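You operate a simulated robot arm through the tools that you are given. There is no shell and no other tool. Be economical: measure what you need, move in short steps, check, and stop when the job is done.

You are at the controls of a simulated two-armed robot. One attempt, no reset.

## Task
Move both wooden pegs one hole inwards and stand the yellow bowl between them.
Fine: peg board in the narrow middle drawer; push the pegs right down and shut the drawer.

Only the result counts: the job must be done as asked and must still hold three seconds after the hand-in. Knocking over, shifting, dropping, spilling or breaking anything else fails it.

## Robot
Two 7-joint arms with two-finger parallel grippers on one trunk, on a base that drives. Base frame: it is fixed to the floor where the robot stands at the start and does not move with it; the origin is under the middle of the robot, x ahead of it, y to its left, z up. Units: m, rad, N and s.
The left shoulder is at the start at [0.02, 0.113, 0.972], the right one opposite. With the tool pointing down near the work surface each hand reaches from about 0.1 to 0.56 m from the robot's upright axis, wherever it stands, measured 20 degrees to its own side. Places, roughly: back inner peg hole [0.5, 0.2, 0.5]; front inner peg hole [0.5, 0, 0.5]; middle of the peg board [0.5, 0.1, 0.5]; narrow middle drawer [0.5, 0.1, 0.5]; yellow bowl (15x15x7 cm) [0.6, 0.4, 0.9]. Payload 1.57 kg a hand.
Tool frame (each hand has its own): the origin (TCP) lies between the finger pads and is the grasp point; the fingertips stand 0.03 m ahead of it; z points along the fingers, y is the line along which they close. The gripper opens to 0.08 m. The fingers are 0.017 m wide and 0.012 m thick; the gripper's body (0.04 by 0.082 m) begins 0.08 m behind the TCP.
Orientation is that of the tool frame in the base frame, as [roll, pitch, yaw] about the fixed x, y, z axes, in that order (R = Rz(yaw) Ry(pitch) Rx(roll)). With the fingers straight down and closing along the base's y, the tool's x points along the base's -x, its y along +y and its z along -z.

## Interface
- The arms move only by the tool play_rows. It takes "left_series", "right_series" or both (then of equal length, played together; a hand with none holds still); each is text: rows parted by semicolons, each of 7 numbers parted by spaces: the turn, a rotation vector about the base's x, y, z in rad, then the shift along the base's x, y, z in m, then the finger opening in m, from 0 to 0.08. In form: wx wy wz x y z fingers; .... A call has 1 to 12 rows; each row shifts and turns the commanded pose from where the row before left it. A row lasts 0.2 s, in which the tool goes at most 0.05 m and 0.15 rad; a call with a longer step from one row to the next is refused whole, and so is a gripper value outside its range. Where a pose cannot be reached the arm comes as near as it can. A force on the tool above 90 N (or 10 N above the force at the start of the call, whichever is more), or a blocked arm, ends the call early, and 0.2 s more pass. The fingers move at their own pace (about 0.045 m/s each) and stop on an object; they squeeze with about 43 N. The grip force told is the motor's: it shows also when the fingers shut on nothing. Time passes only in rows, and 0.2 s behind the last, so rows that do not move let the fingers close. It gives the time, the measured TCP pose, the force on the tool (base axes), the opening and the grip force at its end, in the units of the frame above (readings bear some noise), with the torque about the TCP (base axes, N m) and any sound that the robot's microphone picked up.
- Cameras (640 x 400 px; columns grow to the right, rows downward): "scene" is now at [0.0848, 0.0122, 1.0994]; the picture's right is [0.27, -0.96, 0.00], its down [-0.66, -0.18, -0.73] and it looks along [0.71, 0.20, -0.68] (base axes); focal length 227 px, centre (320, 200). "left" rides on the left gripper at [0.072, 0.007, -0.122] in its tool frame; the picture's right is [-0.09, 1.00, 0.00], its down [-0.84, -0.08, -0.54] and it looks along [-0.54, -0.05, 0.84] (tool axes); focal length 238 px, centre (320, 200). "right" rides on the right gripper at [0.072, -0.007, -0.122] in its tool frame; the picture's right is [0.09, 1.00, 0.00], its down [-0.84, 0.08, -0.54] and it looks along [-0.54, 0.05, 0.84] (tool axes); focal length 238 px, centre (320, 200).
- grab_frame(camera): a new picture of that camera. The clock stands still meanwhile.
- move_column(by): slides the trunk up (or, below 0, down) by that many m; the arms and the scene camera ride with it, the base frame stays. It gives what a move gives, with no picture.
- steer(legs): drives the robot by 1 to 6 legs, each [ahead, left, turn to the left] in m, m and rad, along the robot's own axes; the way and the turn of a leg run together, so that a leg with both is an arc; at most 1.5 m and 3.142 rad a leg. The arms and the cameras ride along, it lands a little off, and it stops where it bumps. It gives what a move gives.
- pan_tilt(pan, tilt): turns the head with the scene camera to pan (to the left, within 1.396 rad either way) and tilt (down, from -0.506 to 1.204), counted from straight ahead of the robot. It gives what a move gives.
- point_at(camera, pixels): there is no depth. For up to 12 entries [column, row, z] of the newest picture of that camera ("zoom" is the newest enlarged one), the place [x, y] in the base frame at which the ray of that pixel passes the height z, good to about 0.002 m, but the place of the scene camera against the robot may be out by one fixed shift of up to 0.025 m in any direction. The clock stands still meanwhile.
- zoom(camera, box): a new picture of the part [left, top, right, bottom] of that camera's present view, enlarged. The clock stands still meanwhile.
- finish_job(): hands the job in; it is judged then, once.

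Keep the steps short. Do not move on a guess: measure, check each grasp and each placing, and mend mistakes. In all there are 80 turns and 78 pictures (those below and enlarged ones count). Leave the grippers open and the arms clear of the work at the hand-in unless told otherwise, and finish with a single line.

The tools are called as a command line: name --argument value ..., lists and objects as JSON in quotes. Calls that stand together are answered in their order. play_rows: Moves the arms, as the interface text tells. Its arguments: {"type":"object","properties":{"left_series":{"type":"string"},"right_series":{"type":"string"}},"required":[]} The other tools are called the same way: move_column (by) slides the trunk up or down; steer (legs) drives the base; pan_tilt (pan, tilt) turns the head that bears the scene camera; grab_frame (camera) takes a picture; point_at (camera, pixels) gives the place at which the rays of pixels pass given heights; zoom (camera, box) takes an enlarged picture of a part of a camera's view; finish_job () hands the job in.

At the start:

```text
t: 0.0
left_tool_pos: [0.3602, 0.2903, 0.9123]
left_tool_rot: [3.141, 0.0, -3.141]
left_force: [-0.2, -0.2, 0.7]
left_torque: [-0.03, -0.01, -0.01]
left_finger_gap: 0.0799
left_grasp_force: 0.0
right_tool_pos: [0.3986, -0.0416, 0.8969]
right_tool_rot: [-3.141, 0.001, -3.141]
right_force: [-1.3, 0.1, -0.6]
right_torque: [-0.03, 0.01, -0.01]
right_finger_gap: 0.0799
right_grasp_force: 0.1
trunk travel left (down, up): [-0.025, 0.545]
robot x, y, heading: [-0.0003, -0.0012, -0.003]
head pan, tilt: [0.271, 0.749]
```

scene: 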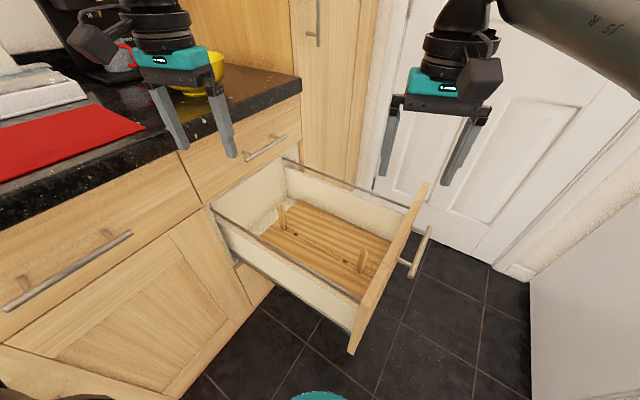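
right: 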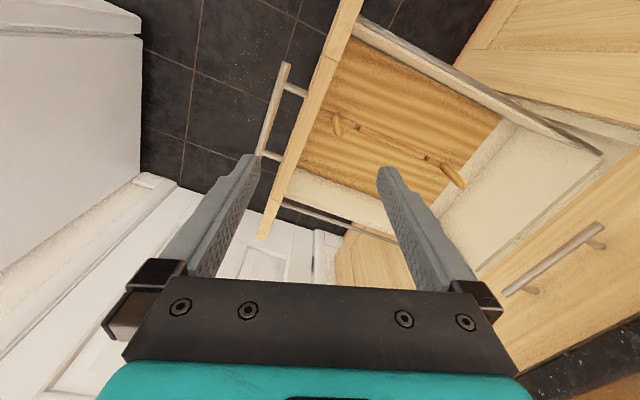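
left: 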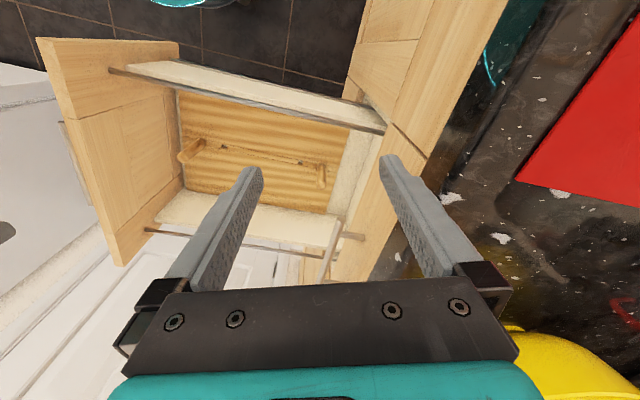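

I see the open drawer with a peg board, two pegs and the bowl on the worktop behind the left gripper. I'll enlarge the board and the bowl area to measure.

zoom --camera "scene" --box '[200, 150, 440, 300]'

zoom --camera "right" --box '[280, 40, 520, 190]'

zoom --camera "left" --box '[140, 80, 380, 230]'

```text
2.67 times, centred on (320, 225) of scene
```

zoom: 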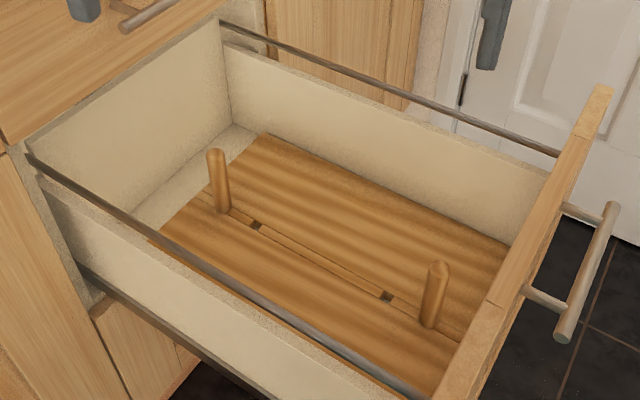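

```text
2.67 times, centred on (400, 115) of right
```

zoom: 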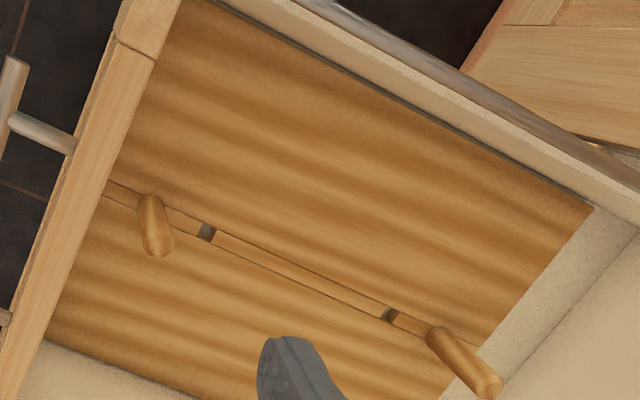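

```text
2.67 times, centred on (260, 155) of left
```

zoom: 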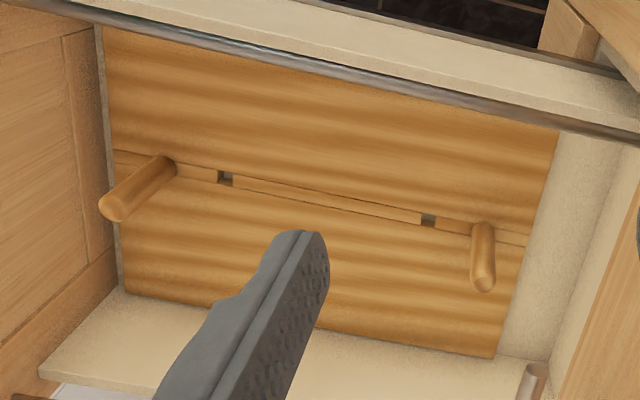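

I'll triangulate the holes using both wrist cameras: right at (357,127) and (426,158), left at (224,147) and (300,162).

point_at --camera "right" --pixels '[[357.2, 127, 0.45], [357.2, 127, 0.5], [357.2, 127, 0.55], [426.2, 157.8, 0.45], [426.2, 157.8, 0.5], [426.2, 157.8, 0.55]]'

point_at --camera "left" --pixels '[[224.4, 147.1, 0.45], [224.4, 147.1, 0.5], [224.4, 147.1, 0.55], [300.5, 162.5, 0.45], [300.5, 162.5, 0.5], [300.5, 162.5, 0.55]]'

point_at --camera "scene" --pixels '[[296.2, 234.8, 0.45], [296.2, 234.8, 0.5], [296.2, 234.8, 0.55], [345, 261, 0.45], [345, 261, 0.5], [345, 261, 0.55]]'

```text
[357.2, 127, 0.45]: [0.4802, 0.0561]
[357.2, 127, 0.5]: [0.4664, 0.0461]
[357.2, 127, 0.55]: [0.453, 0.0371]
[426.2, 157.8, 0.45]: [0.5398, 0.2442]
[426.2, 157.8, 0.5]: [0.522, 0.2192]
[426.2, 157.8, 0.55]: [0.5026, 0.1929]
```

```text
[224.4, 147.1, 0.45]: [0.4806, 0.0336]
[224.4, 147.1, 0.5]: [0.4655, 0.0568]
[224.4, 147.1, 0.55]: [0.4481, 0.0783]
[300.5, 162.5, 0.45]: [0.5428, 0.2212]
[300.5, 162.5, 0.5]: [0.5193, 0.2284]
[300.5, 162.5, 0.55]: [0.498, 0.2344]
```

```text
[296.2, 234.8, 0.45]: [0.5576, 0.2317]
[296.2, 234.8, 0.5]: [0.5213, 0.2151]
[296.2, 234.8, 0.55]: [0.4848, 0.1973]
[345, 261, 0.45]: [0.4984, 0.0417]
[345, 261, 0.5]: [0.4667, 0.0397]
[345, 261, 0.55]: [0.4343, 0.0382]
```

Board top comes out at z≈0.485, front inner hole ≈(0.471,0.050), back inner hole ≈(0.527,0.226); the scene camera is off by about (+0.005,−0.008). Now I look at the robot's own front and at the bowl to judge driving room.

pan_tilt --pan 0.3 --tilt 1.2

grab_frame --camera "scene"

pan_tilt --pan 0.6 --tilt 0.4

grab_frame --camera "scene"

```text
t: 0.9
left_tool_pos: [0.36, 0.2896, 0.9119]
left_tool_rot: [-3.139, 0.0, -3.141]
left_force: [0.1, 0.5, -0.5]
left_torque: [-0.01, 0.02, 0.01]
left_finger_gap: 0.0801
left_grasp_force: 0.1
right_tool_pos: [0.3982, -0.0412, 0.8983]
right_tool_rot: [3.141, 0.0, 3.141]
right_force: [-0.3, 0.3, 0.2]
right_torque: [0.0, 0.0, -0.03]
right_finger_gap: 0.0797
right_grasp_force: 0.0
trunk travel left (down, up): [-0.025, 0.545]
robot x, y, heading: [-0.0002, -0.0024, -0.0]
head pan, tilt: [0.3, 1.201]
```

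```text
71 pictures are left
```

scene: 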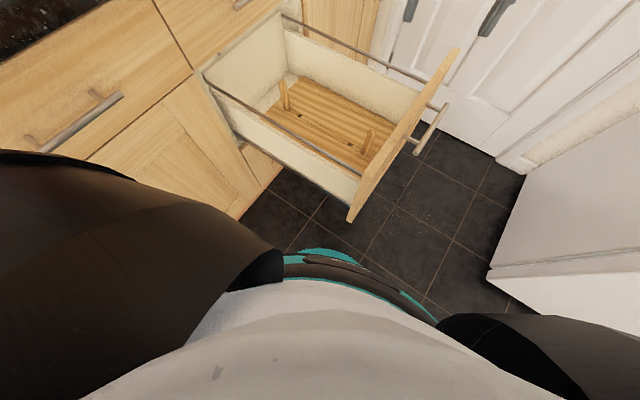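

```text
t: 2.0
left_tool_pos: [0.3605, 0.2907, 0.9131]
left_tool_rot: [3.141, 0.0, 3.141]
left_force: [0.4, 0.2, 0.1]
left_torque: [-0.04, 0.03, 0.0]
left_finger_gap: 0.0801
left_grasp_force: 0.0
right_tool_pos: [0.3993, -0.0408, 0.8975]
right_tool_rot: [3.139, 0.0, 3.141]
right_force: [0.5, -0.2, 0.8]
right_torque: [0.01, 0.03, 0.0]
right_finger_gap: 0.0801
right_grasp_force: 0.1
trunk travel left (down, up): [-0.025, 0.545]
robot x, y, heading: [-0.0008, -0.0026, -0.003]
head pan, tilt: [0.6, 0.4]
```

```text
70 pictures are left
```

scene: 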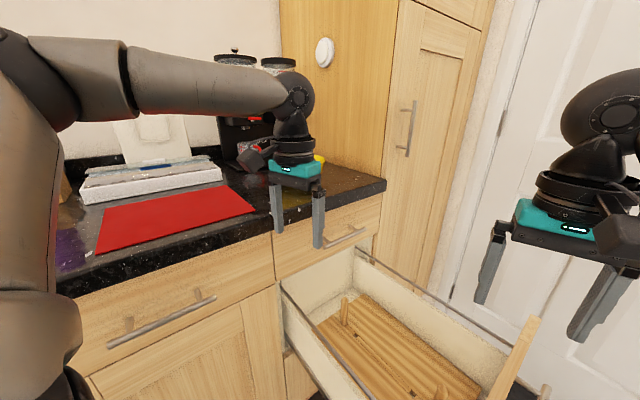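

The base's front rim sits at about row 250 of the down-looking view, near the drawer's corner. I'll retake that view and measure the clearance, correcting for the known offset.

pan_tilt --pan 0.3 --tilt 1.2

zoom --camera "scene" --box '[190, 20, 510, 220]'

point_at --camera "scene" --pixels '[[350, 222, 0.4], [350, 222, 0.45], [358, 190, 0.55], [358, 190, 0.6], [204, 78, 0.55], [204, 78, 0.6], [320, 249, 0.05], [320, 249, 0.2], [320, 249, 0.35], [458, 50, 0.65], [445, 105, 0.55], [415, 152, 0.55]]'

```text
t: 3.2
left_tool_pos: [0.36, 0.2904, 0.9134]
left_tool_rot: [-3.14, 0.0, 3.141]
left_force: [0.0, 0.0, -0.1]
left_torque: [0.02, 0.01, -0.02]
left_finger_gap: 0.0801
left_grasp_force: 0.1
right_tool_pos: [0.3986, -0.041, 0.8972]
right_tool_rot: [-3.142, -0.001, 3.141]
right_force: [-0.1, -0.2, -1.5]
right_torque: [-0.01, -0.02, 0.02]
right_finger_gap: 0.08
right_grasp_force: 0.0
trunk travel left (down, up): [-0.025, 0.545]
robot x, y, heading: [-0.0022, -0.0003, 0.001]
head pan, tilt: [0.3, 1.201]
```

```text
2.00 times, centred on (350, 120) of scene
```

zoom: 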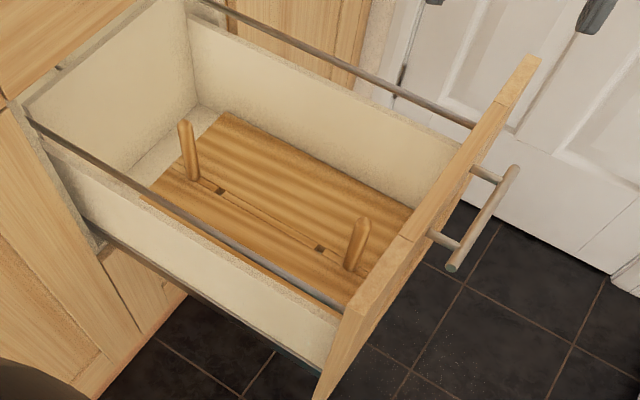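

```text
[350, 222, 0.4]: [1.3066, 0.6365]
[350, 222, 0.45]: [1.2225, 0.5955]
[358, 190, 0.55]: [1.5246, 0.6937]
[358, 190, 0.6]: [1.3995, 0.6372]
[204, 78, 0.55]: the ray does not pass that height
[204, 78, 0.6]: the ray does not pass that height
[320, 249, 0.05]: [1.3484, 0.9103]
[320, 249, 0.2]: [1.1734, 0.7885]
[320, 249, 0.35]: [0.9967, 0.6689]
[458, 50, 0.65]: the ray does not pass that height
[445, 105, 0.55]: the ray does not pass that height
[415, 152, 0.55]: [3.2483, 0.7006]
```

point_at used the older full frame, so I'll use the zoom pixels instead: panel top corners (537,60) and (372,250), lower corner (318,399), near rail end (343,310), cabinet end (30,122), and handle (513,170)/(452,268).

point_at --camera "zoom" --pixels '[[320, 398, 0.4], [320, 398, 0.45], [345, 310, 0.6], [345, 310, 0.55], [30, 122, 0.6], [537, 60, 0.65], [362, 290, 0.65], [513, 170, 0.58], [452, 268, 0.58], [196, 105, 0.485], [180, 122, 0.55], [363, 222, 0.55]]'

```text
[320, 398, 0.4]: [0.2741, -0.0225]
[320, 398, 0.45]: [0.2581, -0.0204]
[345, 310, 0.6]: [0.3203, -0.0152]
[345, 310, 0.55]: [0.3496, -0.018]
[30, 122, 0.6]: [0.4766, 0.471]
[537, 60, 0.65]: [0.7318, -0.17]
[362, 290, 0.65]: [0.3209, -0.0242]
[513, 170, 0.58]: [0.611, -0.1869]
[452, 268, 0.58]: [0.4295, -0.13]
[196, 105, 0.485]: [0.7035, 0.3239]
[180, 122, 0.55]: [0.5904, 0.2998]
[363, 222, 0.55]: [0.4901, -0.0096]
```

The panel runs at about −0.3 rad to the base axes, and the robot has free room to slide along the drawer's side. Next I triangulate the peg tops, peg bases and panel top with the wrist cameras.

point_at --camera "left" --pixels '[[181.5, 158, 0.55], [181.5, 158, 0.6], [321, 186, 0.55], [321, 186, 0.6], [203, 141, 0.485], [320.5, 165.5, 0.485], [122, 264, 0.6], [122, 264, 0.7], [144, 228, 0.6], [144, 228, 0.65]]'

point_at --camera "right" --pixels '[[339, 133, 0.55], [339, 133, 0.6], [463, 184, 0.55], [463, 184, 0.6], [336, 115.5, 0.485], [441, 164, 0.485], [262, 238, 0.6], [262, 238, 0.7], [282, 202, 0.6], [282, 202, 0.65]]'

```text
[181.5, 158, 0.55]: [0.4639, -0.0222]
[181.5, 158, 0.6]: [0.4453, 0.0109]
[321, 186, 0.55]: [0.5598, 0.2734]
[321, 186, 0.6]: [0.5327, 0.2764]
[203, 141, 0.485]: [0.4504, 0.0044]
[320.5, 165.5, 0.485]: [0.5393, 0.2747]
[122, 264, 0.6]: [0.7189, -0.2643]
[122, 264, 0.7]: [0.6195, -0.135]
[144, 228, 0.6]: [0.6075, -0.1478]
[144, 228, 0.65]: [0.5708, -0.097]
```

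```text
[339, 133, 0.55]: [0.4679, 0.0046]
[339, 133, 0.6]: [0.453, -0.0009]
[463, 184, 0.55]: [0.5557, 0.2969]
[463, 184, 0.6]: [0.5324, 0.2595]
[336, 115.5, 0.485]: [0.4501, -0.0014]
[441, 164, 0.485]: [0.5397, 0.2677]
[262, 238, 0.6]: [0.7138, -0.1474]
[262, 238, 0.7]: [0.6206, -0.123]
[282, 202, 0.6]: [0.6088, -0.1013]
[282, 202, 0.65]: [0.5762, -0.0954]
```

Peg tops are at z≈0.58, with bases at (0.451,0.001) and (0.540,0.271); panel top is ≈0.70 and hole pitch ≈0.05. With u=(0.30,0.954) as the closing direction, I first raise the left arm and then slide the robot 0.17 m along u for reach.

play_rows --left_series "0 0 0 0 0 0.04 0.08; 0 0 0 0 0 0.04 0.08; 0 0 0 0 0 0.04 0.08; 0 0 0 0 0 0.03 0.08"

steer --legs '[[0.051, 0.162, 0]]'

pan_tilt --pan 0.3 --tilt 0.7

grab_frame --camera "scene"

grab_frame --camera "left"

grab_frame --camera "right"

```text
t: 4.2
left_tool_pos: [0.36, 0.2898, 1.064]
left_tool_rot: [-3.141, 0.0, -3.142]
left_force: [0.1, -0.7, 0.2]
left_torque: [0.02, -0.01, 0.02]
left_finger_gap: 0.08
left_grasp_force: 0.1
right_tool_pos: [0.3992, -0.0406, 0.8978]
right_tool_rot: [3.141, 0.0, 3.141]
right_force: [-0.1, 0.1, 0.3]
right_torque: [0.0, 0.03, -0.03]
right_finger_gap: 0.0801
right_grasp_force: 0.0
trunk travel left (down, up): [-0.025, 0.545]
robot x, y, heading: [-0.0019, 0.0049, -0.001]
head pan, tilt: [0.3, 1.201]
```

```text
t: 5.6
left_tool_pos: [0.4121, 0.4519, 1.0635]
left_tool_rot: [-3.141, -0.002, 3.14]
left_force: [-0.3, -0.6, -0.2]
left_torque: [-0.01, -0.02, 0.0]
left_finger_gap: 0.0802
left_grasp_force: 0.0
right_tool_pos: [0.4494, 0.1204, 0.8972]
right_tool_rot: [-3.141, 0.0, 3.139]
right_force: [0.5, 0.4, -0.5]
right_torque: [-0.01, 0.01, 0.01]
right_finger_gap: 0.0798
right_grasp_force: 0.0
trunk travel left (down, up): [-0.025, 0.545]
robot x, y, heading: [0.0529, 0.161, -0.003]
head pan, tilt: [0.3, 1.201]
```

```text
t: 6.6
left_tool_pos: [0.411, 0.4532, 1.0645]
left_tool_rot: [-3.141, 0.001, 3.139]
left_force: [-0.9, 0.5, -0.2]
left_torque: [-0.02, -0.02, 0.0]
left_finger_gap: 0.0801
left_grasp_force: 0.0
right_tool_pos: [0.4486, 0.1199, 0.8978]
right_tool_rot: [3.14, 0.0, 3.137]
right_force: [0.8, 0.5, 0.5]
right_torque: [-0.02, 0.0, 0.0]
right_finger_gap: 0.0798
right_grasp_force: 0.0
trunk travel left (down, up): [-0.025, 0.545]
robot x, y, heading: [0.0512, 0.1644, -0.005]
head pan, tilt: [0.3, 0.7]
```

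```text
68 pictures are left
```

scene: 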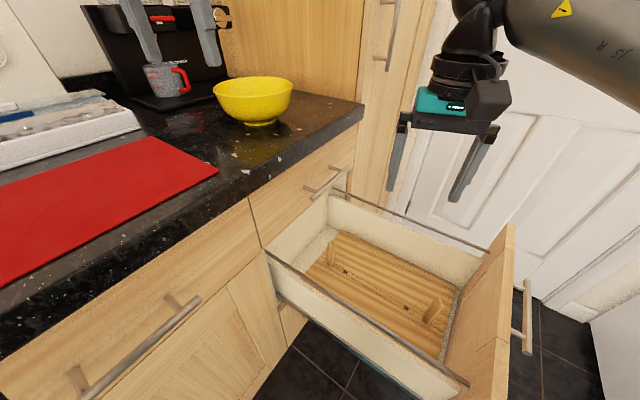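

```text
67 pictures are left
```

left: 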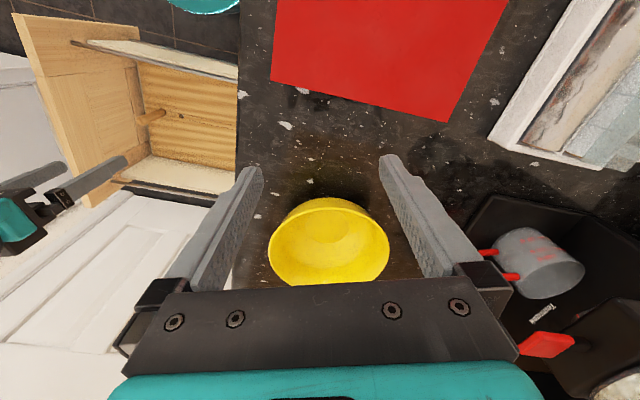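

```text
66 pictures are left
```

right: 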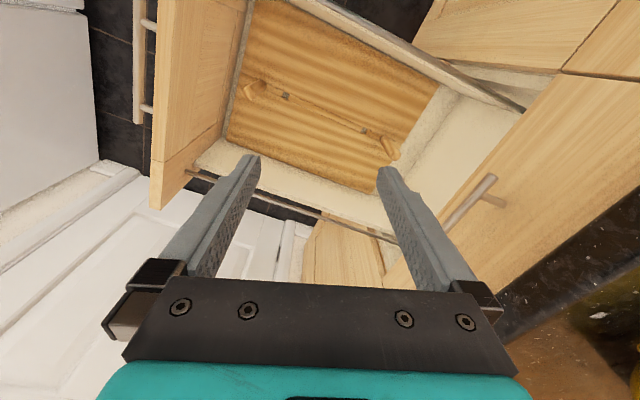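

The drive landed clean with nothing touched. Before lowering the hands, I measure the upper drawer's handle and the counter edge, since the left hand has to pass them.

point_at --camera "right" --pixels '[[492, 178, 0.72], [492, 178, 0.78], [447, 228, 0.72], [447, 228, 0.78], [399, 158, 0.585], [246, 85, 0.585], [284, 96, 0.485], [363, 130, 0.485], [258, 88, 0.485]]'

point_at --camera "scene" --pixels '[[307, 197, 0.72], [307, 197, 0.78], [346, 172, 0.72], [346, 172, 0.78], [362, 107, 0.87], [250, 195, 0.87]]'

point_at --camera "left" --pixels '[[237, 100, 0.86], [236, 240, 0.86], [237, 100, 0.89], [236, 240, 0.89], [268, 248, 0.93], [390, 248, 0.93], [330, 286, 0.93], [330, 207, 0.93]]'

zoom --camera "right" --box '[220, 50, 460, 200]'

```text
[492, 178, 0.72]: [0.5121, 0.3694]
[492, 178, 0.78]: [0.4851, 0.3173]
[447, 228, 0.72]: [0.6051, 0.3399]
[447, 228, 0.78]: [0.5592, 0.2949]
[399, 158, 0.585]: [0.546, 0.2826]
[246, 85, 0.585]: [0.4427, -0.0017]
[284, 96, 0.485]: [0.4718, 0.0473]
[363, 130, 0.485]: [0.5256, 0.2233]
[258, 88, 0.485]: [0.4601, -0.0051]
```

```text
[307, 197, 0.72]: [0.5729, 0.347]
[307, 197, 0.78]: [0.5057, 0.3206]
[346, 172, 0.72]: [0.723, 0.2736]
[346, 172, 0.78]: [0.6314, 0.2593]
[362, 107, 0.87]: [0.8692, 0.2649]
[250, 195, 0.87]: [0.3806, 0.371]
```

```text
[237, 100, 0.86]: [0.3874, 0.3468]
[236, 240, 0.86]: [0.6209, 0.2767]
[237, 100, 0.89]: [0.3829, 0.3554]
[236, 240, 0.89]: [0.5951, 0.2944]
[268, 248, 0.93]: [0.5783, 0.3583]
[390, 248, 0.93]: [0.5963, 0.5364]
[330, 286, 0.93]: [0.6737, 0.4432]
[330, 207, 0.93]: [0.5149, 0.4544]
```

```text
2.67 times, centred on (340, 125) of right
```

zoom: 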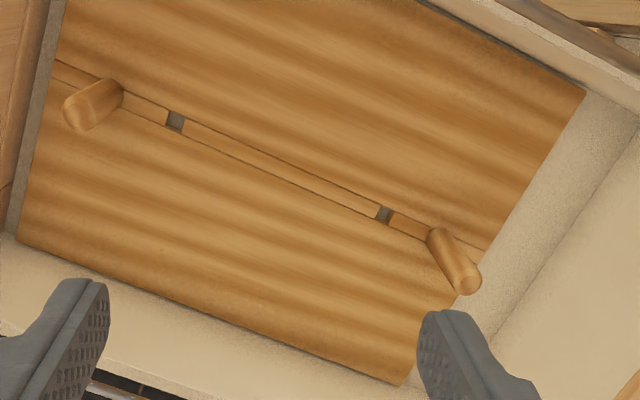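

The counter edge (u≈0.45) nearly overhangs the back peg (u≈0.42), so I'll lean the hands toward the drawer's middle with the fingers closing across the slot. Right arm first: turn it −1.8 rad about z while going above the front peg.

play_rows --right_series "0 0 -0.15 0 -0.01 -0.012 0.08; 0 0 -0.15 0 -0.01 -0.012 0.08; 0 0 -0.15 0 -0.01 -0.012 0.08; 0 0 -0.15 0 -0.01 -0.012 0.08; 0 0 -0.15 0 -0.01 -0.012 0.08; 0 0 -0.15 0 -0.01 -0.012 0.08; 0 0 -0.15 0 -0.01 -0.012 0.08; 0 0 -0.15 0 -0.01 -0.012 0.08; 0 0 -0.15 0 -0.01 -0.012 0.08; 0 0 -0.15 0 -0.01 -0.012 0.08; 0 0 -0.15 0 -0.01 -0.012 0.08; 0 0 -0.15 0 -0.01 -0.012 0.08"

grab_frame --camera "right"

```text
t: 9.2
left_tool_pos: [0.412, 0.452, 1.063]
left_tool_rot: [3.141, 0.0, 3.14]
left_force: [0.0, 0.1, 0.6]
left_torque: [0.0, 0.03, -0.01]
left_finger_gap: 0.0801
left_grasp_force: 0.0
right_tool_pos: [0.4475, -0.0003, 0.7525]
right_tool_rot: [-3.141, 0.0, 1.337]
right_force: [0.5, 0.0, 0.3]
right_torque: [-0.03, 0.0, -0.01]
right_finger_gap: 0.0803
right_grasp_force: 0.1
trunk travel left (down, up): [-0.025, 0.545]
robot x, y, heading: [0.0531, 0.163, -0.006]
head pan, tilt: [0.3, 0.7]
```

```text
64 pictures are left
```

right: 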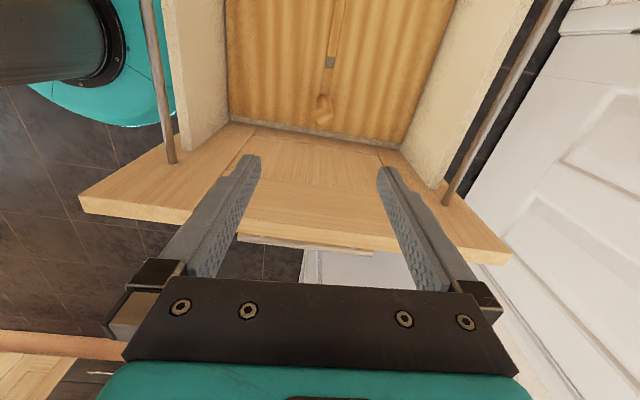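

The turn was reached and the peg shows at about (325,110), between the fingers' lines. I enlarge it to find the peg top.

zoom --camera "right" --box '[260, 30, 400, 150]'

```text
3.33 times, centred on (330, 90) of right
```

zoom: 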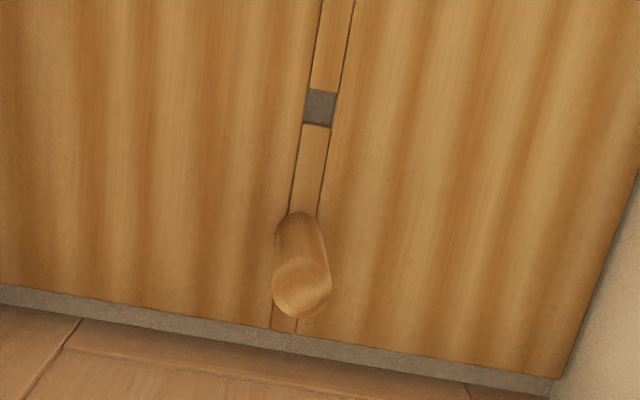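

point_at --camera "zoom" --pixels '[[301, 288, 0.58], [319, 107, 0.485], [298, 235, 0.485], [284, 322, 0.485]]'

```text
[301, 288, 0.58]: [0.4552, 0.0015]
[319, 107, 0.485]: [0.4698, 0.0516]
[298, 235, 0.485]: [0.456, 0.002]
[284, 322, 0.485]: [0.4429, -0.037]
```

Front peg at (0.4555,0.0015), front inner hole at (0.470,0.051). I tilt the right hand 0.25 rad away from the panel and go down to about z 0.60 above the peg's sides, then check.

play_rows --right_series "-0.119 0.037 -0.033 0.004 0.001 -0.025 0.08; -0.119 0.037 -0.034 0.004 0.001 -0.025 0.08; 0 0 0 0 0 -0.04 0.08; 0 0 0 0 0 -0.04 0.08; 0 0 0 0 0 -0.01 0.08; 0 0 0 0 0 0 0.08"

grab_frame --camera "right"

grab_frame --camera "scene"

```text
t: 10.6
left_tool_pos: [0.4123, 0.4514, 1.0641]
left_tool_rot: [-3.141, 0.001, 3.139]
left_force: [-0.4, -0.5, -0.5]
left_torque: [-0.01, 0.06, -0.01]
left_finger_gap: 0.0799
left_grasp_force: 0.0
right_tool_pos: [0.4579, 0.002, 0.6128]
right_tool_rot: [-3.133, 0.25, 1.274]
right_force: [0.9, -0.2, -1.0]
right_torque: [0.0, -0.01, 0.01]
right_finger_gap: 0.0797
right_grasp_force: 0.1
trunk travel left (down, up): [-0.025, 0.545]
robot x, y, heading: [0.0492, 0.1623, -0.004]
head pan, tilt: [0.3, 0.7]
```

```text
62 pictures are left
```

right: 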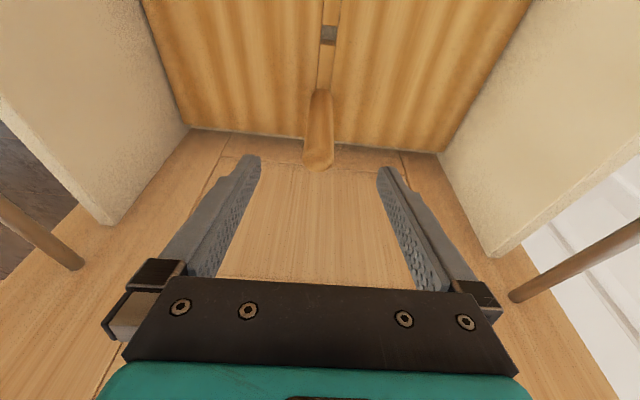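

```text
61 pictures are left
```

scene: 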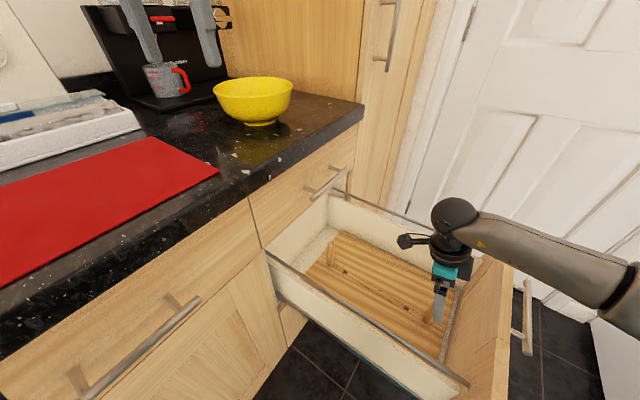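

The peg is centred between the fingers (col ≈318). I go down 0.055 and close.

play_rows --right_series "0 0 0 -0.001 0 -0.03 0.08; 0 0 0 0 0 -0.026 0.08; 0 0 0 0 0 0 0.03; 0 0 0 0 0 0 0; 0 0 0 0 0 0 0; 0 0 0 0 0 0 0; 0 0 0 0 0 0 0"

grab_frame --camera "right"

```text
t: 12.2
left_tool_pos: [0.4115, 0.4518, 1.0636]
left_tool_rot: [-3.141, 0.002, 3.14]
left_force: [-0.1, 1.1, 0.4]
left_torque: [-0.01, -0.04, 0.01]
left_finger_gap: 0.0802
left_grasp_force: 0.1
right_tool_pos: [0.4577, 0.0029, 0.5568]
right_tool_rot: [-3.133, 0.249, 1.274]
right_force: [-0.3, 1.5, 0.2]
right_torque: [0.04, 0.05, 0.0]
right_finger_gap: 0.0204
right_grasp_force: 25.9
trunk travel left (down, up): [-0.025, 0.545]
robot x, y, heading: [0.0477, 0.165, -0.001]
head pan, tilt: [0.3, 0.7]
```

```text
60 pictures are left
```

right: 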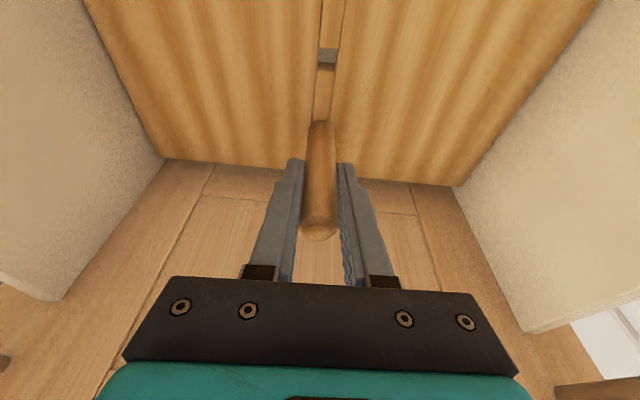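

Gripped with a gap of 0.0204. I lift it slowly by 0.04 and look.

play_rows --right_series "0 0 0 0 0 0.01 0; 0 0 0 0 0 0.01 0; 0 0 0 0 0 0.01 0; 0 0 0 0 0 0.01 0; 0 0 0 0 0 0 0"

zoom --camera "scene" --box '[320, 200, 500, 350]'

grab_frame --camera "right"

```text
t: 13.4
left_tool_pos: [0.4123, 0.4528, 1.0638]
left_tool_rot: [3.141, 0.0, 3.139]
left_force: [-0.1, 0.0, 0.2]
left_torque: [0.02, 0.01, 0.02]
left_finger_gap: 0.0801
left_grasp_force: 0.0
right_tool_pos: [0.4578, 0.0017, 0.5974]
right_tool_rot: [-3.133, 0.249, 1.275]
right_force: [0.0, -0.5, -0.5]
right_torque: [0.01, 0.02, 0.0]
right_finger_gap: 0.0203
right_grasp_force: 33.6
trunk travel left (down, up): [-0.025, 0.545]
robot x, y, heading: [0.0562, 0.1624, -0.006]
head pan, tilt: [0.3, 0.7]
```

```text
2.67 times, centred on (410, 275) of scene
```

zoom: 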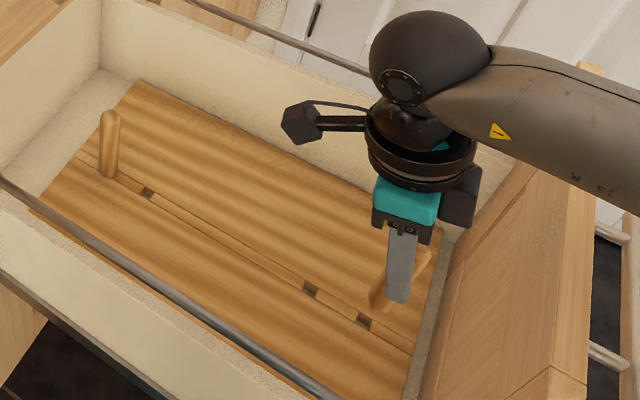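

```text
58 pictures are left
```

right: 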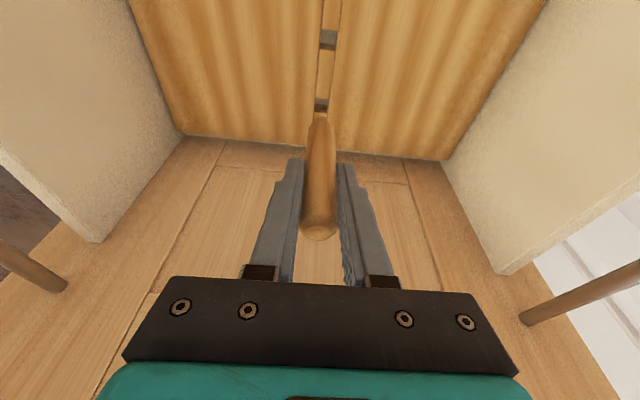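

The peg is out and both front holes show. I measure the exact spacing between the outer and inner holes.

point_at --camera "zoom" --pixels '[[365, 321, 0.485], [311, 288, 0.485], [148, 193, 0.485], [388, 308, 0.5]]'

zoom --camera "right" --box '[272, 10, 368, 130]'

zoom --camera "scene" --box '[420, 290, 490, 340]'

```text
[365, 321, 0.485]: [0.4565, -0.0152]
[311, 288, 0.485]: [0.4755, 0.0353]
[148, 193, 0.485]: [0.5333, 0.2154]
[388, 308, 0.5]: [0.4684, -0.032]
```

```text
3.33 times, centred on (320, 70) of right
```

zoom: 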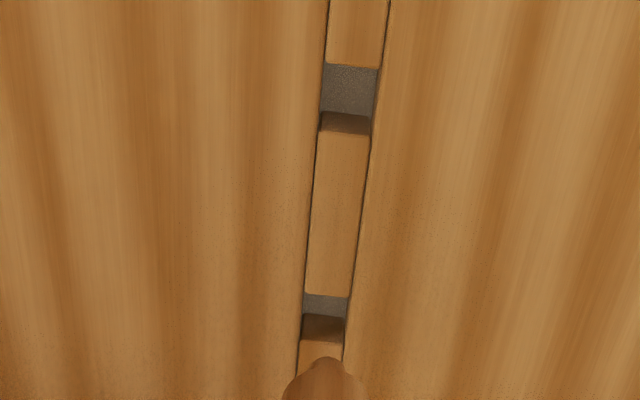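

```text
8.00 times, centred on (455, 315) of scene
```

zoom: 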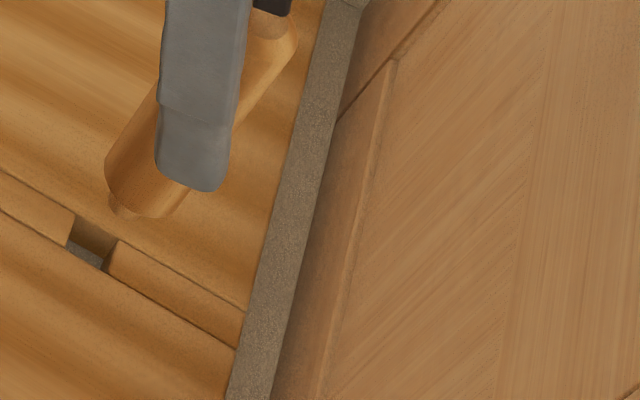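

point_at --camera "right" --pixels '[[329.2, 29.5, 0.485], [327.2, 49.6, 0.485], [321.8, 98.5, 0.485], [320.6, 112, 0.485], [322, 121, 0.51]]'

```text
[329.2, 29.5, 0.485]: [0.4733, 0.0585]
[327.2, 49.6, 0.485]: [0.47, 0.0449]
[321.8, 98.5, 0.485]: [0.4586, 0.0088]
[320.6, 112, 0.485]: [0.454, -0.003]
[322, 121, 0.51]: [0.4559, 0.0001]
```

Hole spacing ≈(0.0153,0.0488). I shift the lifted peg by that and check over the inner hole.

play_rows --right_series "0 0 0 0.0076 0.0245 0 0; 0 0 0 0.0076 0.0245 0 0; 0 0 0 0 0 -0.012 0; 0 0 0 0 0 0 0"

zoom --camera "right" --box '[272, 70, 368, 190]'

zoom --camera "scene" --box '[390, 270, 470, 330]'

```text
t: 14.4
left_tool_pos: [0.4117, 0.4511, 1.0634]
left_tool_rot: [-3.141, 0.001, 3.14]
left_force: [-0.9, -0.5, -0.3]
left_torque: [0.01, -0.01, 0.01]
left_finger_gap: 0.0801
left_grasp_force: 0.0
right_tool_pos: [0.472, 0.0503, 0.5845]
right_tool_rot: [-3.131, 0.251, 1.272]
right_force: [1.1, -0.3, 0.7]
right_torque: [-0.02, -0.02, 0.0]
right_finger_gap: 0.0203
right_grasp_force: 33.9
trunk travel left (down, up): [-0.025, 0.545]
robot x, y, heading: [0.0544, 0.1649, -0.003]
head pan, tilt: [0.3, 0.7]
```

```text
3.33 times, centred on (320, 130) of right
```

zoom: 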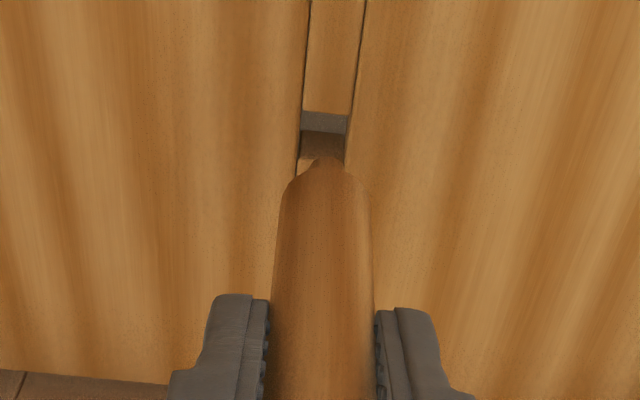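

```text
6.67 times, centred on (430, 300) of scene
```

zoom: 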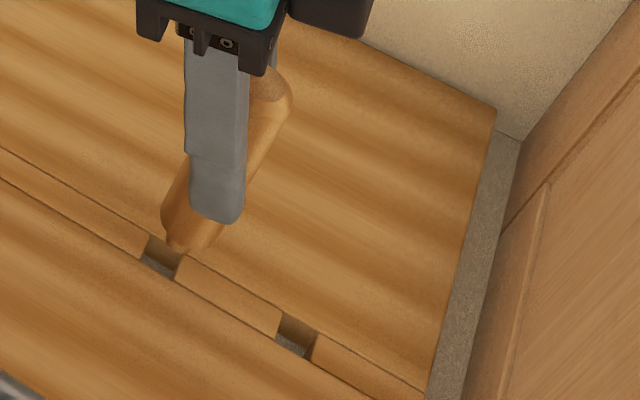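

It looks aligned, with the tip just ahead of the inner hole. I lower it in small steps by 0.027 to the original seating height, watching the force.

play_rows --right_series "0 0 0 0 0 -0.005 0; 0 0 0 0 0 -0.005 0; 0 0 0 0 0 -0.005 0; 0 0 0 0 0 -0.005 0; 0 0 0 0 0 -0.004 0; 0 0 0 0 0 -0.003 0; 0 0 0 0 0 0 0"

zoom --camera "right" --box '[272, 70, 368, 190]'

zoom --camera "scene" --box '[390, 270, 470, 330]'

```text
t: 16.0
left_tool_pos: [0.4117, 0.4518, 1.0637]
left_tool_rot: [3.141, -0.001, 3.141]
left_force: [-0.2, 0.8, 0.3]
left_torque: [0.03, -0.03, 0.0]
left_finger_gap: 0.0801
left_grasp_force: 0.1
right_tool_pos: [0.4723, 0.0495, 0.5589]
right_tool_rot: [-3.132, 0.249, 1.274]
right_force: [0.8, 0.0, 0.1]
right_torque: [-0.03, 0.01, -0.03]
right_finger_gap: 0.0202
right_grasp_force: 34.1
trunk travel left (down, up): [-0.025, 0.545]
robot x, y, heading: [0.0495, 0.1605, -0.006]
head pan, tilt: [0.3, 0.7]
```

```text
3.33 times, centred on (320, 130) of right
```

zoom: 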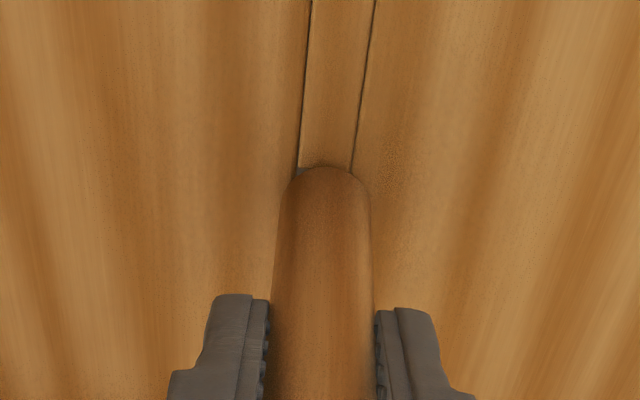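

```text
6.67 times, centred on (430, 300) of scene
```

zoom: 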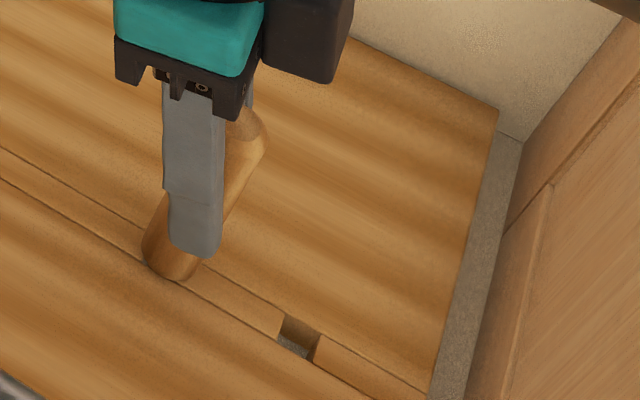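

It slid in with no force. Now I press a little further to be sure it seats.

play_rows --right_series "0 0 0 0 0 -0.002 0; 0 0 0 0 0 -0.002 0; 0 0 0 0 0 -0.002 0; 0 0 0 0 0 0 0"

```text
t: 17.0
left_tool_pos: [0.41, 0.4525, 1.0646]
left_tool_rot: [-3.141, 0.003, 3.139]
left_force: [0.5, 0.1, 0.5]
left_torque: [0.0, 0.0, -0.02]
left_finger_gap: 0.0802
left_grasp_force: 0.1
right_tool_pos: [0.4727, 0.0511, 0.5541]
right_tool_rot: [-3.138, 0.246, 1.273]
right_force: [-1.5, 2.1, 32.6]
right_torque: [-0.01, 0.17, -0.01]
right_finger_gap: 0.0207
right_grasp_force: 34.4
trunk travel left (down, up): [-0.025, 0.545]
robot x, y, heading: [0.0505, 0.1637, -0.004]
head pan, tilt: [0.3, 0.7]
```

It bottoms out at 32 N, so it is seated. I release, lift straight off, and draw the right hand aside toward the panel.

play_rows --right_series "0 0 0 0 0 0.004 0; 0 0 0 0 0 0 0.06; 0 0 0 0 0 0 0.06; 0 0 0 0 0 0 0.06; 0 0 0 0 0 0.04 0.06; 0 0 0 0 0 0.05 0.06; 0 0 0 0 0 0.05 0.06; 0 0 0 0 0 0.05 0.06; 0 0 0 -0.01 -0.05 0.04 0.06; 0 0 0 -0.01 -0.05 0.04 0.06; 0 0 0 -0.01 -0.04 0 0.06"

grab_frame --camera "scene"

zoom --camera "scene" --box '[300, 220, 480, 340]'

```text
refused: row 9 steps farther than a row can; nothing moved
```

```text
51 pictures are left
```

scene: 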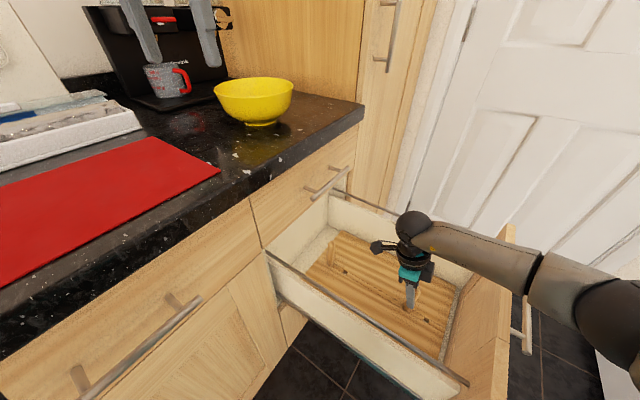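

```text
3.33 times, centred on (390, 280) of scene
```

zoom: 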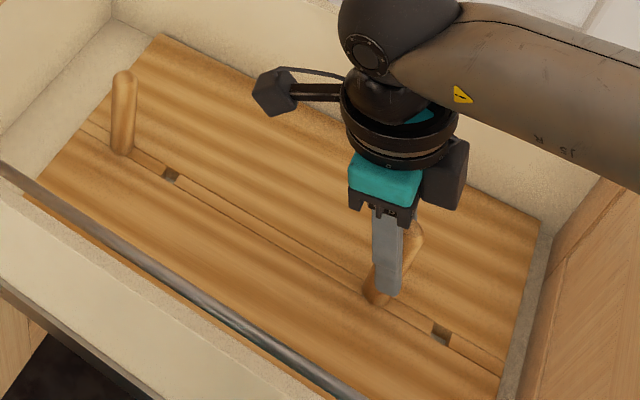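

The call was refused for row length; I repeat it with smaller steps.

play_rows --right_series "0 0 0 0 0 0.004 0; 0 0 0 0 0 0 0.06; 0 0 0 0 0 0 0.06; 0 0 0 0 0 0 0.06; 0 0 0 0 0 0.04 0.06; 0 0 0 0 0 0.045 0.06; 0 0 0 0 0 0.045 0.06; 0 0 0 0 0 0.045 0.06; 0 0 0 -0.01 -0.03 0.03 0.06; 0 0 0 -0.01 -0.04 0.02 0.06; 0 0 0 -0.01 -0.04 0 0.06; 0 0 0 -0.01 -0.04 0 0.06"

zoom --camera "scene" --box '[300, 220, 480, 340]'

```text
t: 19.6
left_tool_pos: [0.4116, 0.4515, 1.0637]
left_tool_rot: [3.141, 0.0, 3.14]
left_force: [0.3, -0.5, -0.5]
left_torque: [-0.01, 0.0, 0.02]
left_finger_gap: 0.0801
left_grasp_force: 0.0
right_tool_pos: [0.4314, -0.0998, 0.7836]
right_tool_rot: [-3.132, 0.249, 1.275]
right_force: [0.4, -1.0, 0.9]
right_torque: [0.01, 0.01, 0.03]
right_finger_gap: 0.06
right_grasp_force: 0.0
trunk travel left (down, up): [-0.025, 0.545]
robot x, y, heading: [0.0522, 0.1621, -0.002]
head pan, tilt: [0.3, 0.7]
```

```text
3.33 times, centred on (390, 280) of scene
```

zoom: 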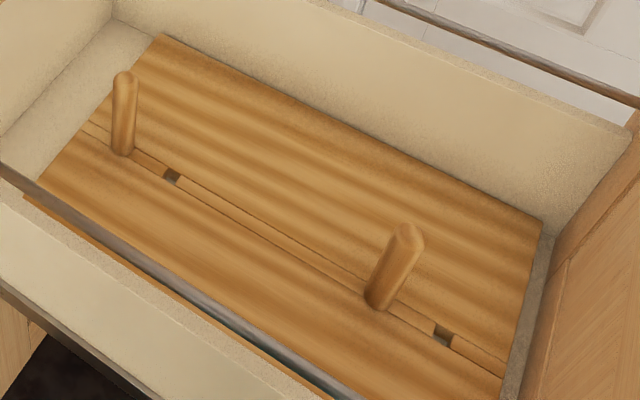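

Front peg is done. Now I bring the left arm out over the drawer, turned 1.27 rad and leaning 0.4 rad, at a safe height.

play_rows --left_series "0 0 0.1413 0.01 -0.0312 0 0.08; 0 0 0.1413 0.01 -0.0312 0 0.08; 0 0 0.1413 0.01 -0.0312 0 0.08; 0 0 0.1413 0.01 -0.0312 0 0.08; 0 0 0.1413 0.01 -0.0312 0 0.08; 0 0 0.1413 0.01 -0.0312 0 0.08; 0 0 0.1413 0.01 -0.0312 0 0.08; 0 0 0.1413 0.01 -0.0312 0 0.08; 0 0 0.1413 0.01 -0.0312 0 0.08; 0.127 -0.0393 0 0 0 -0.04 0.08; 0.127 -0.0393 0 0 0 -0.04 0.08; 0.127 -0.0393 0 0 0 -0.04 0.08"

grab_frame --camera "left"

```text
t: 22.2
left_tool_pos: [0.4245, 0.301, 0.8962]
left_tool_rot: [-3.139, 0.4, -1.871]
left_force: [0.1, 0.5, -0.2]
left_torque: [-0.01, 0.01, 0.0]
left_finger_gap: 0.08
left_grasp_force: 0.0
left hand out of reach, approached as far as the arm can: row 5, 6, 7, 8, 9, 11, 12
right_tool_pos: [0.4321, -0.0991, 0.7829]
right_tool_rot: [-3.133, 0.249, 1.273]
right_force: [-0.9, 1.1, 0.0]
right_torque: [0.02, 0.0, 0.01]
right_finger_gap: 0.06
right_grasp_force: 0.0
trunk travel left (down, up): [-0.025, 0.545]
robot x, y, heading: [0.0507, 0.1604, -0.004]
head pan, tilt: [0.3, 0.7]
```

```text
48 pictures are left
```

left: 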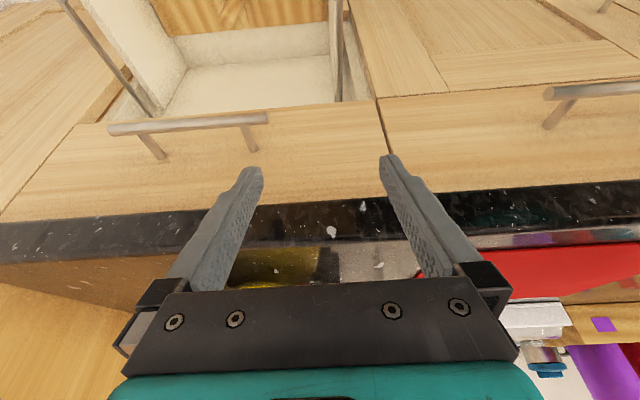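

The reach limit cut the move; the tool is at (0.425,0.301,0.896), just off the counter edge. I step it back along −u and lower it, and watch the readings.

play_rows --left_series "0 0 0 -0.005 -0.035 0 0.08; 0 0 0 0 -0.035 -0.02 0.08; 0 0 0 0.01 -0.03 -0.03 0.08"

```text
t: 23.0
left_tool_pos: [0.4041, 0.2949, 0.8481]
left_tool_rot: [-3.142, 0.399, -1.873]
left_force: [-0.5, 0.6, 0.0]
left_torque: [0.0, -0.01, -0.02]
left_finger_gap: 0.0801
left_grasp_force: 0.1
left hand out of reach, approached as far as the arm can: row 1, 2, 3
right_tool_pos: [0.4318, -0.098, 0.7833]
right_tool_rot: [-3.133, 0.25, 1.276]
right_force: [0.2, 0.4, -0.1]
right_torque: [0.0, 0.01, -0.03]
right_finger_gap: 0.0595
right_grasp_force: 0.1
trunk travel left (down, up): [-0.025, 0.545]
robot x, y, heading: [0.0476, 0.1678, -0.004]
head pan, tilt: [0.3, 0.7]
```

The left arm's wrist can't hold that lean there. The right arm comes naturally from that side, so it will do the back peg as well. I first withdraw the left arm toward the robot, undoing the tilt.

play_rows --left_series "-0.127 0.0393 0 -0.03 0.01 0.02 0.08; -0.127 0.0393 0 -0.03 0.01 0.02 0.08; -0.127 0.0393 0 -0.03 0.01 0.02 0.08"

```text
t: 23.8
left_tool_pos: [0.313, 0.3243, 0.9072]
left_tool_rot: [-3.141, -0.004, -1.871]
left_force: [-0.2, 0.0, -0.3]
left_torque: [0.01, 0.02, -0.02]
left_finger_gap: 0.08
left_grasp_force: 0.1
right_tool_pos: [0.4323, -0.0978, 0.7834]
right_tool_rot: [-3.133, 0.248, 1.274]
right_force: [-0.1, 0.2, -0.8]
right_torque: [-0.01, 0.04, 0.01]
right_finger_gap: 0.0601
right_grasp_force: 0.0
trunk travel left (down, up): [-0.025, 0.545]
robot x, y, heading: [0.0517, 0.1627, -0.003]
head pan, tilt: [0.3, 0.7]
```

Commands restart from the reached pose, which is good. I raise the left arm and undo its yaw. At the same time the right hand moves over toward the back peg and changes its lean by +0.8 rad about v.

play_rows --left_series "0 0 0 0 0 0.04 0.08; 0 0 0 0 0 0.04 0.08; 0 0 0 0 0 0.03 0.08; 0 0 -0.1413 0 0 0 0.08; 0 0 -0.1413 0 0 0 0.08; 0 0 -0.1413 0 0 0 0.08; 0 0 -0.1413 0 0 0 0.08; 0 0 -0.1413 0 0 0 0.08; 0 0 -0.1413 0 0 0 0.08; 0 0 -0.1413 0 0 0 0.08; 0 0 -0.1413 0 0 0 0.08; 0 0 -0.1413 0 0 0 0.08" --right_series "0 0 0 0.01 0.03 0 0.08; 0 0 0 0.01 0.03 0 0.08; 0 0 0 0.01 0.03 0 0.08; 0.1274 -0.0394 0 0.01 0.02 0 0.08; 0.1274 -0.0394 0 0.01 0.02 0 0.08; 0.1274 -0.0394 0 0.01 0.02 0 0.08; 0.1274 -0.0394 0 0.01 0.02 0 0.08; 0.1274 -0.0394 0 0.01 0.02 0 0.08; 0.1274 -0.0394 0 0.01 0.02 0 0.08; 0 0 0 0 0.02 0 0.08; 0 0 0 0 0.02 0 0.08; 0 0 0 0 0.02 0 0.08"

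grab_frame --camera "right"

grab_frame --camera "scene"

```text
t: 26.4
left_tool_pos: [0.3153, 0.326, 1.018]
left_tool_rot: [3.142, 0.0, 3.135]
left_force: [0.3, 0.3, -0.6]
left_torque: [-0.02, 0.01, 0.0]
left_finger_gap: 0.0802
left_grasp_force: 0.0
right_tool_pos: [0.5206, 0.1707, 0.7815]
right_tool_rot: [-3.135, -0.551, 1.275]
right_force: [-0.2, 1.1, -0.2]
right_torque: [-0.01, -0.02, 0.04]
right_finger_gap: 0.08
right_grasp_force: 0.2
trunk travel left (down, up): [-0.025, 0.545]
robot x, y, heading: [0.0521, 0.1633, -0.003]
head pan, tilt: [0.3, 0.7]
```

```text
47 pictures are left
```

right: 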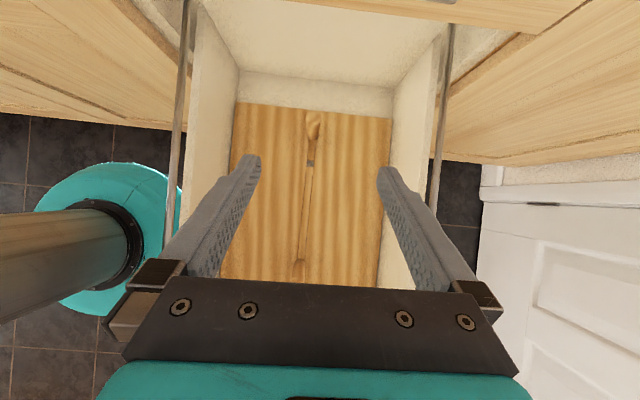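

```text
46 pictures are left
```

scene: 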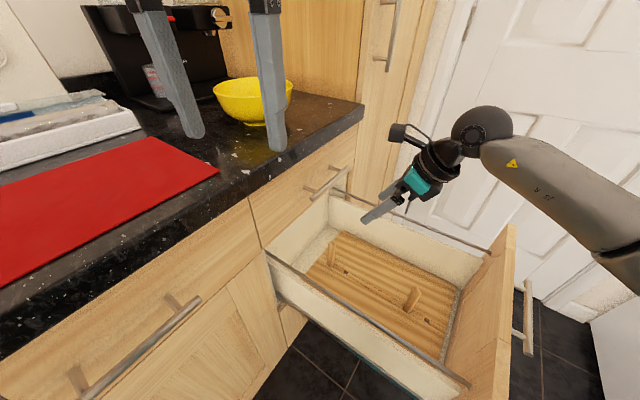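

All as wanted, with the hand leaning away from the counter. I enlarge the peg at (313,125) and the hole at (311,162).

zoom --camera "right" --box '[255, 85, 375, 185]'

zoom --camera "right" --box '[262, 100, 358, 160]'

```text
4.00 times, centred on (315, 135) of right
```

zoom: 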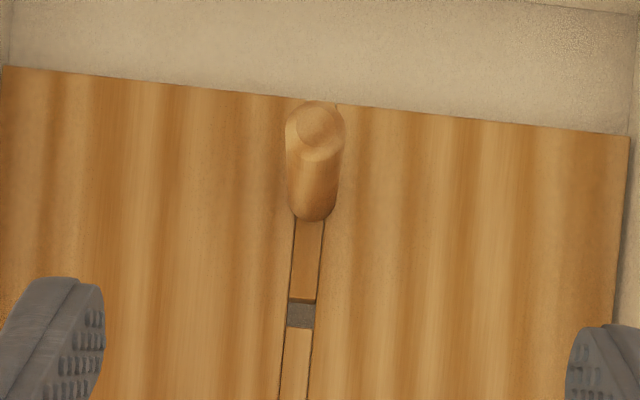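

```text
6.67 times, centred on (310, 130) of right
```

zoom: 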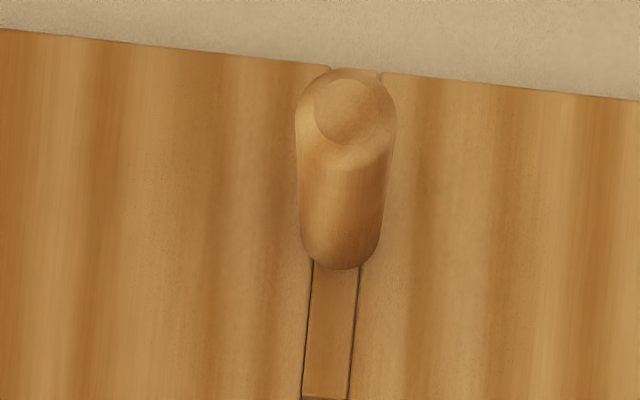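

point_at --camera "zoom" --pixels '[[347, 110, 0.58], [347, 110, 0.585], [341, 240, 0.485], [341, 268, 0.485]]'

point_at --camera "right" --pixels '[[310.6, 163.5, 0.485], [310.8, 160, 0.485], [310.2, 167, 0.485]]'

```text
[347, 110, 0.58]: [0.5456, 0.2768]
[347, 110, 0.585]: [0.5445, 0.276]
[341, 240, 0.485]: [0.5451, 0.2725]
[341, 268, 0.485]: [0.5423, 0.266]
```

```text
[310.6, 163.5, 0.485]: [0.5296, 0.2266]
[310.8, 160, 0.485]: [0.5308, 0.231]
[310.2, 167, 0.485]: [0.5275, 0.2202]
```

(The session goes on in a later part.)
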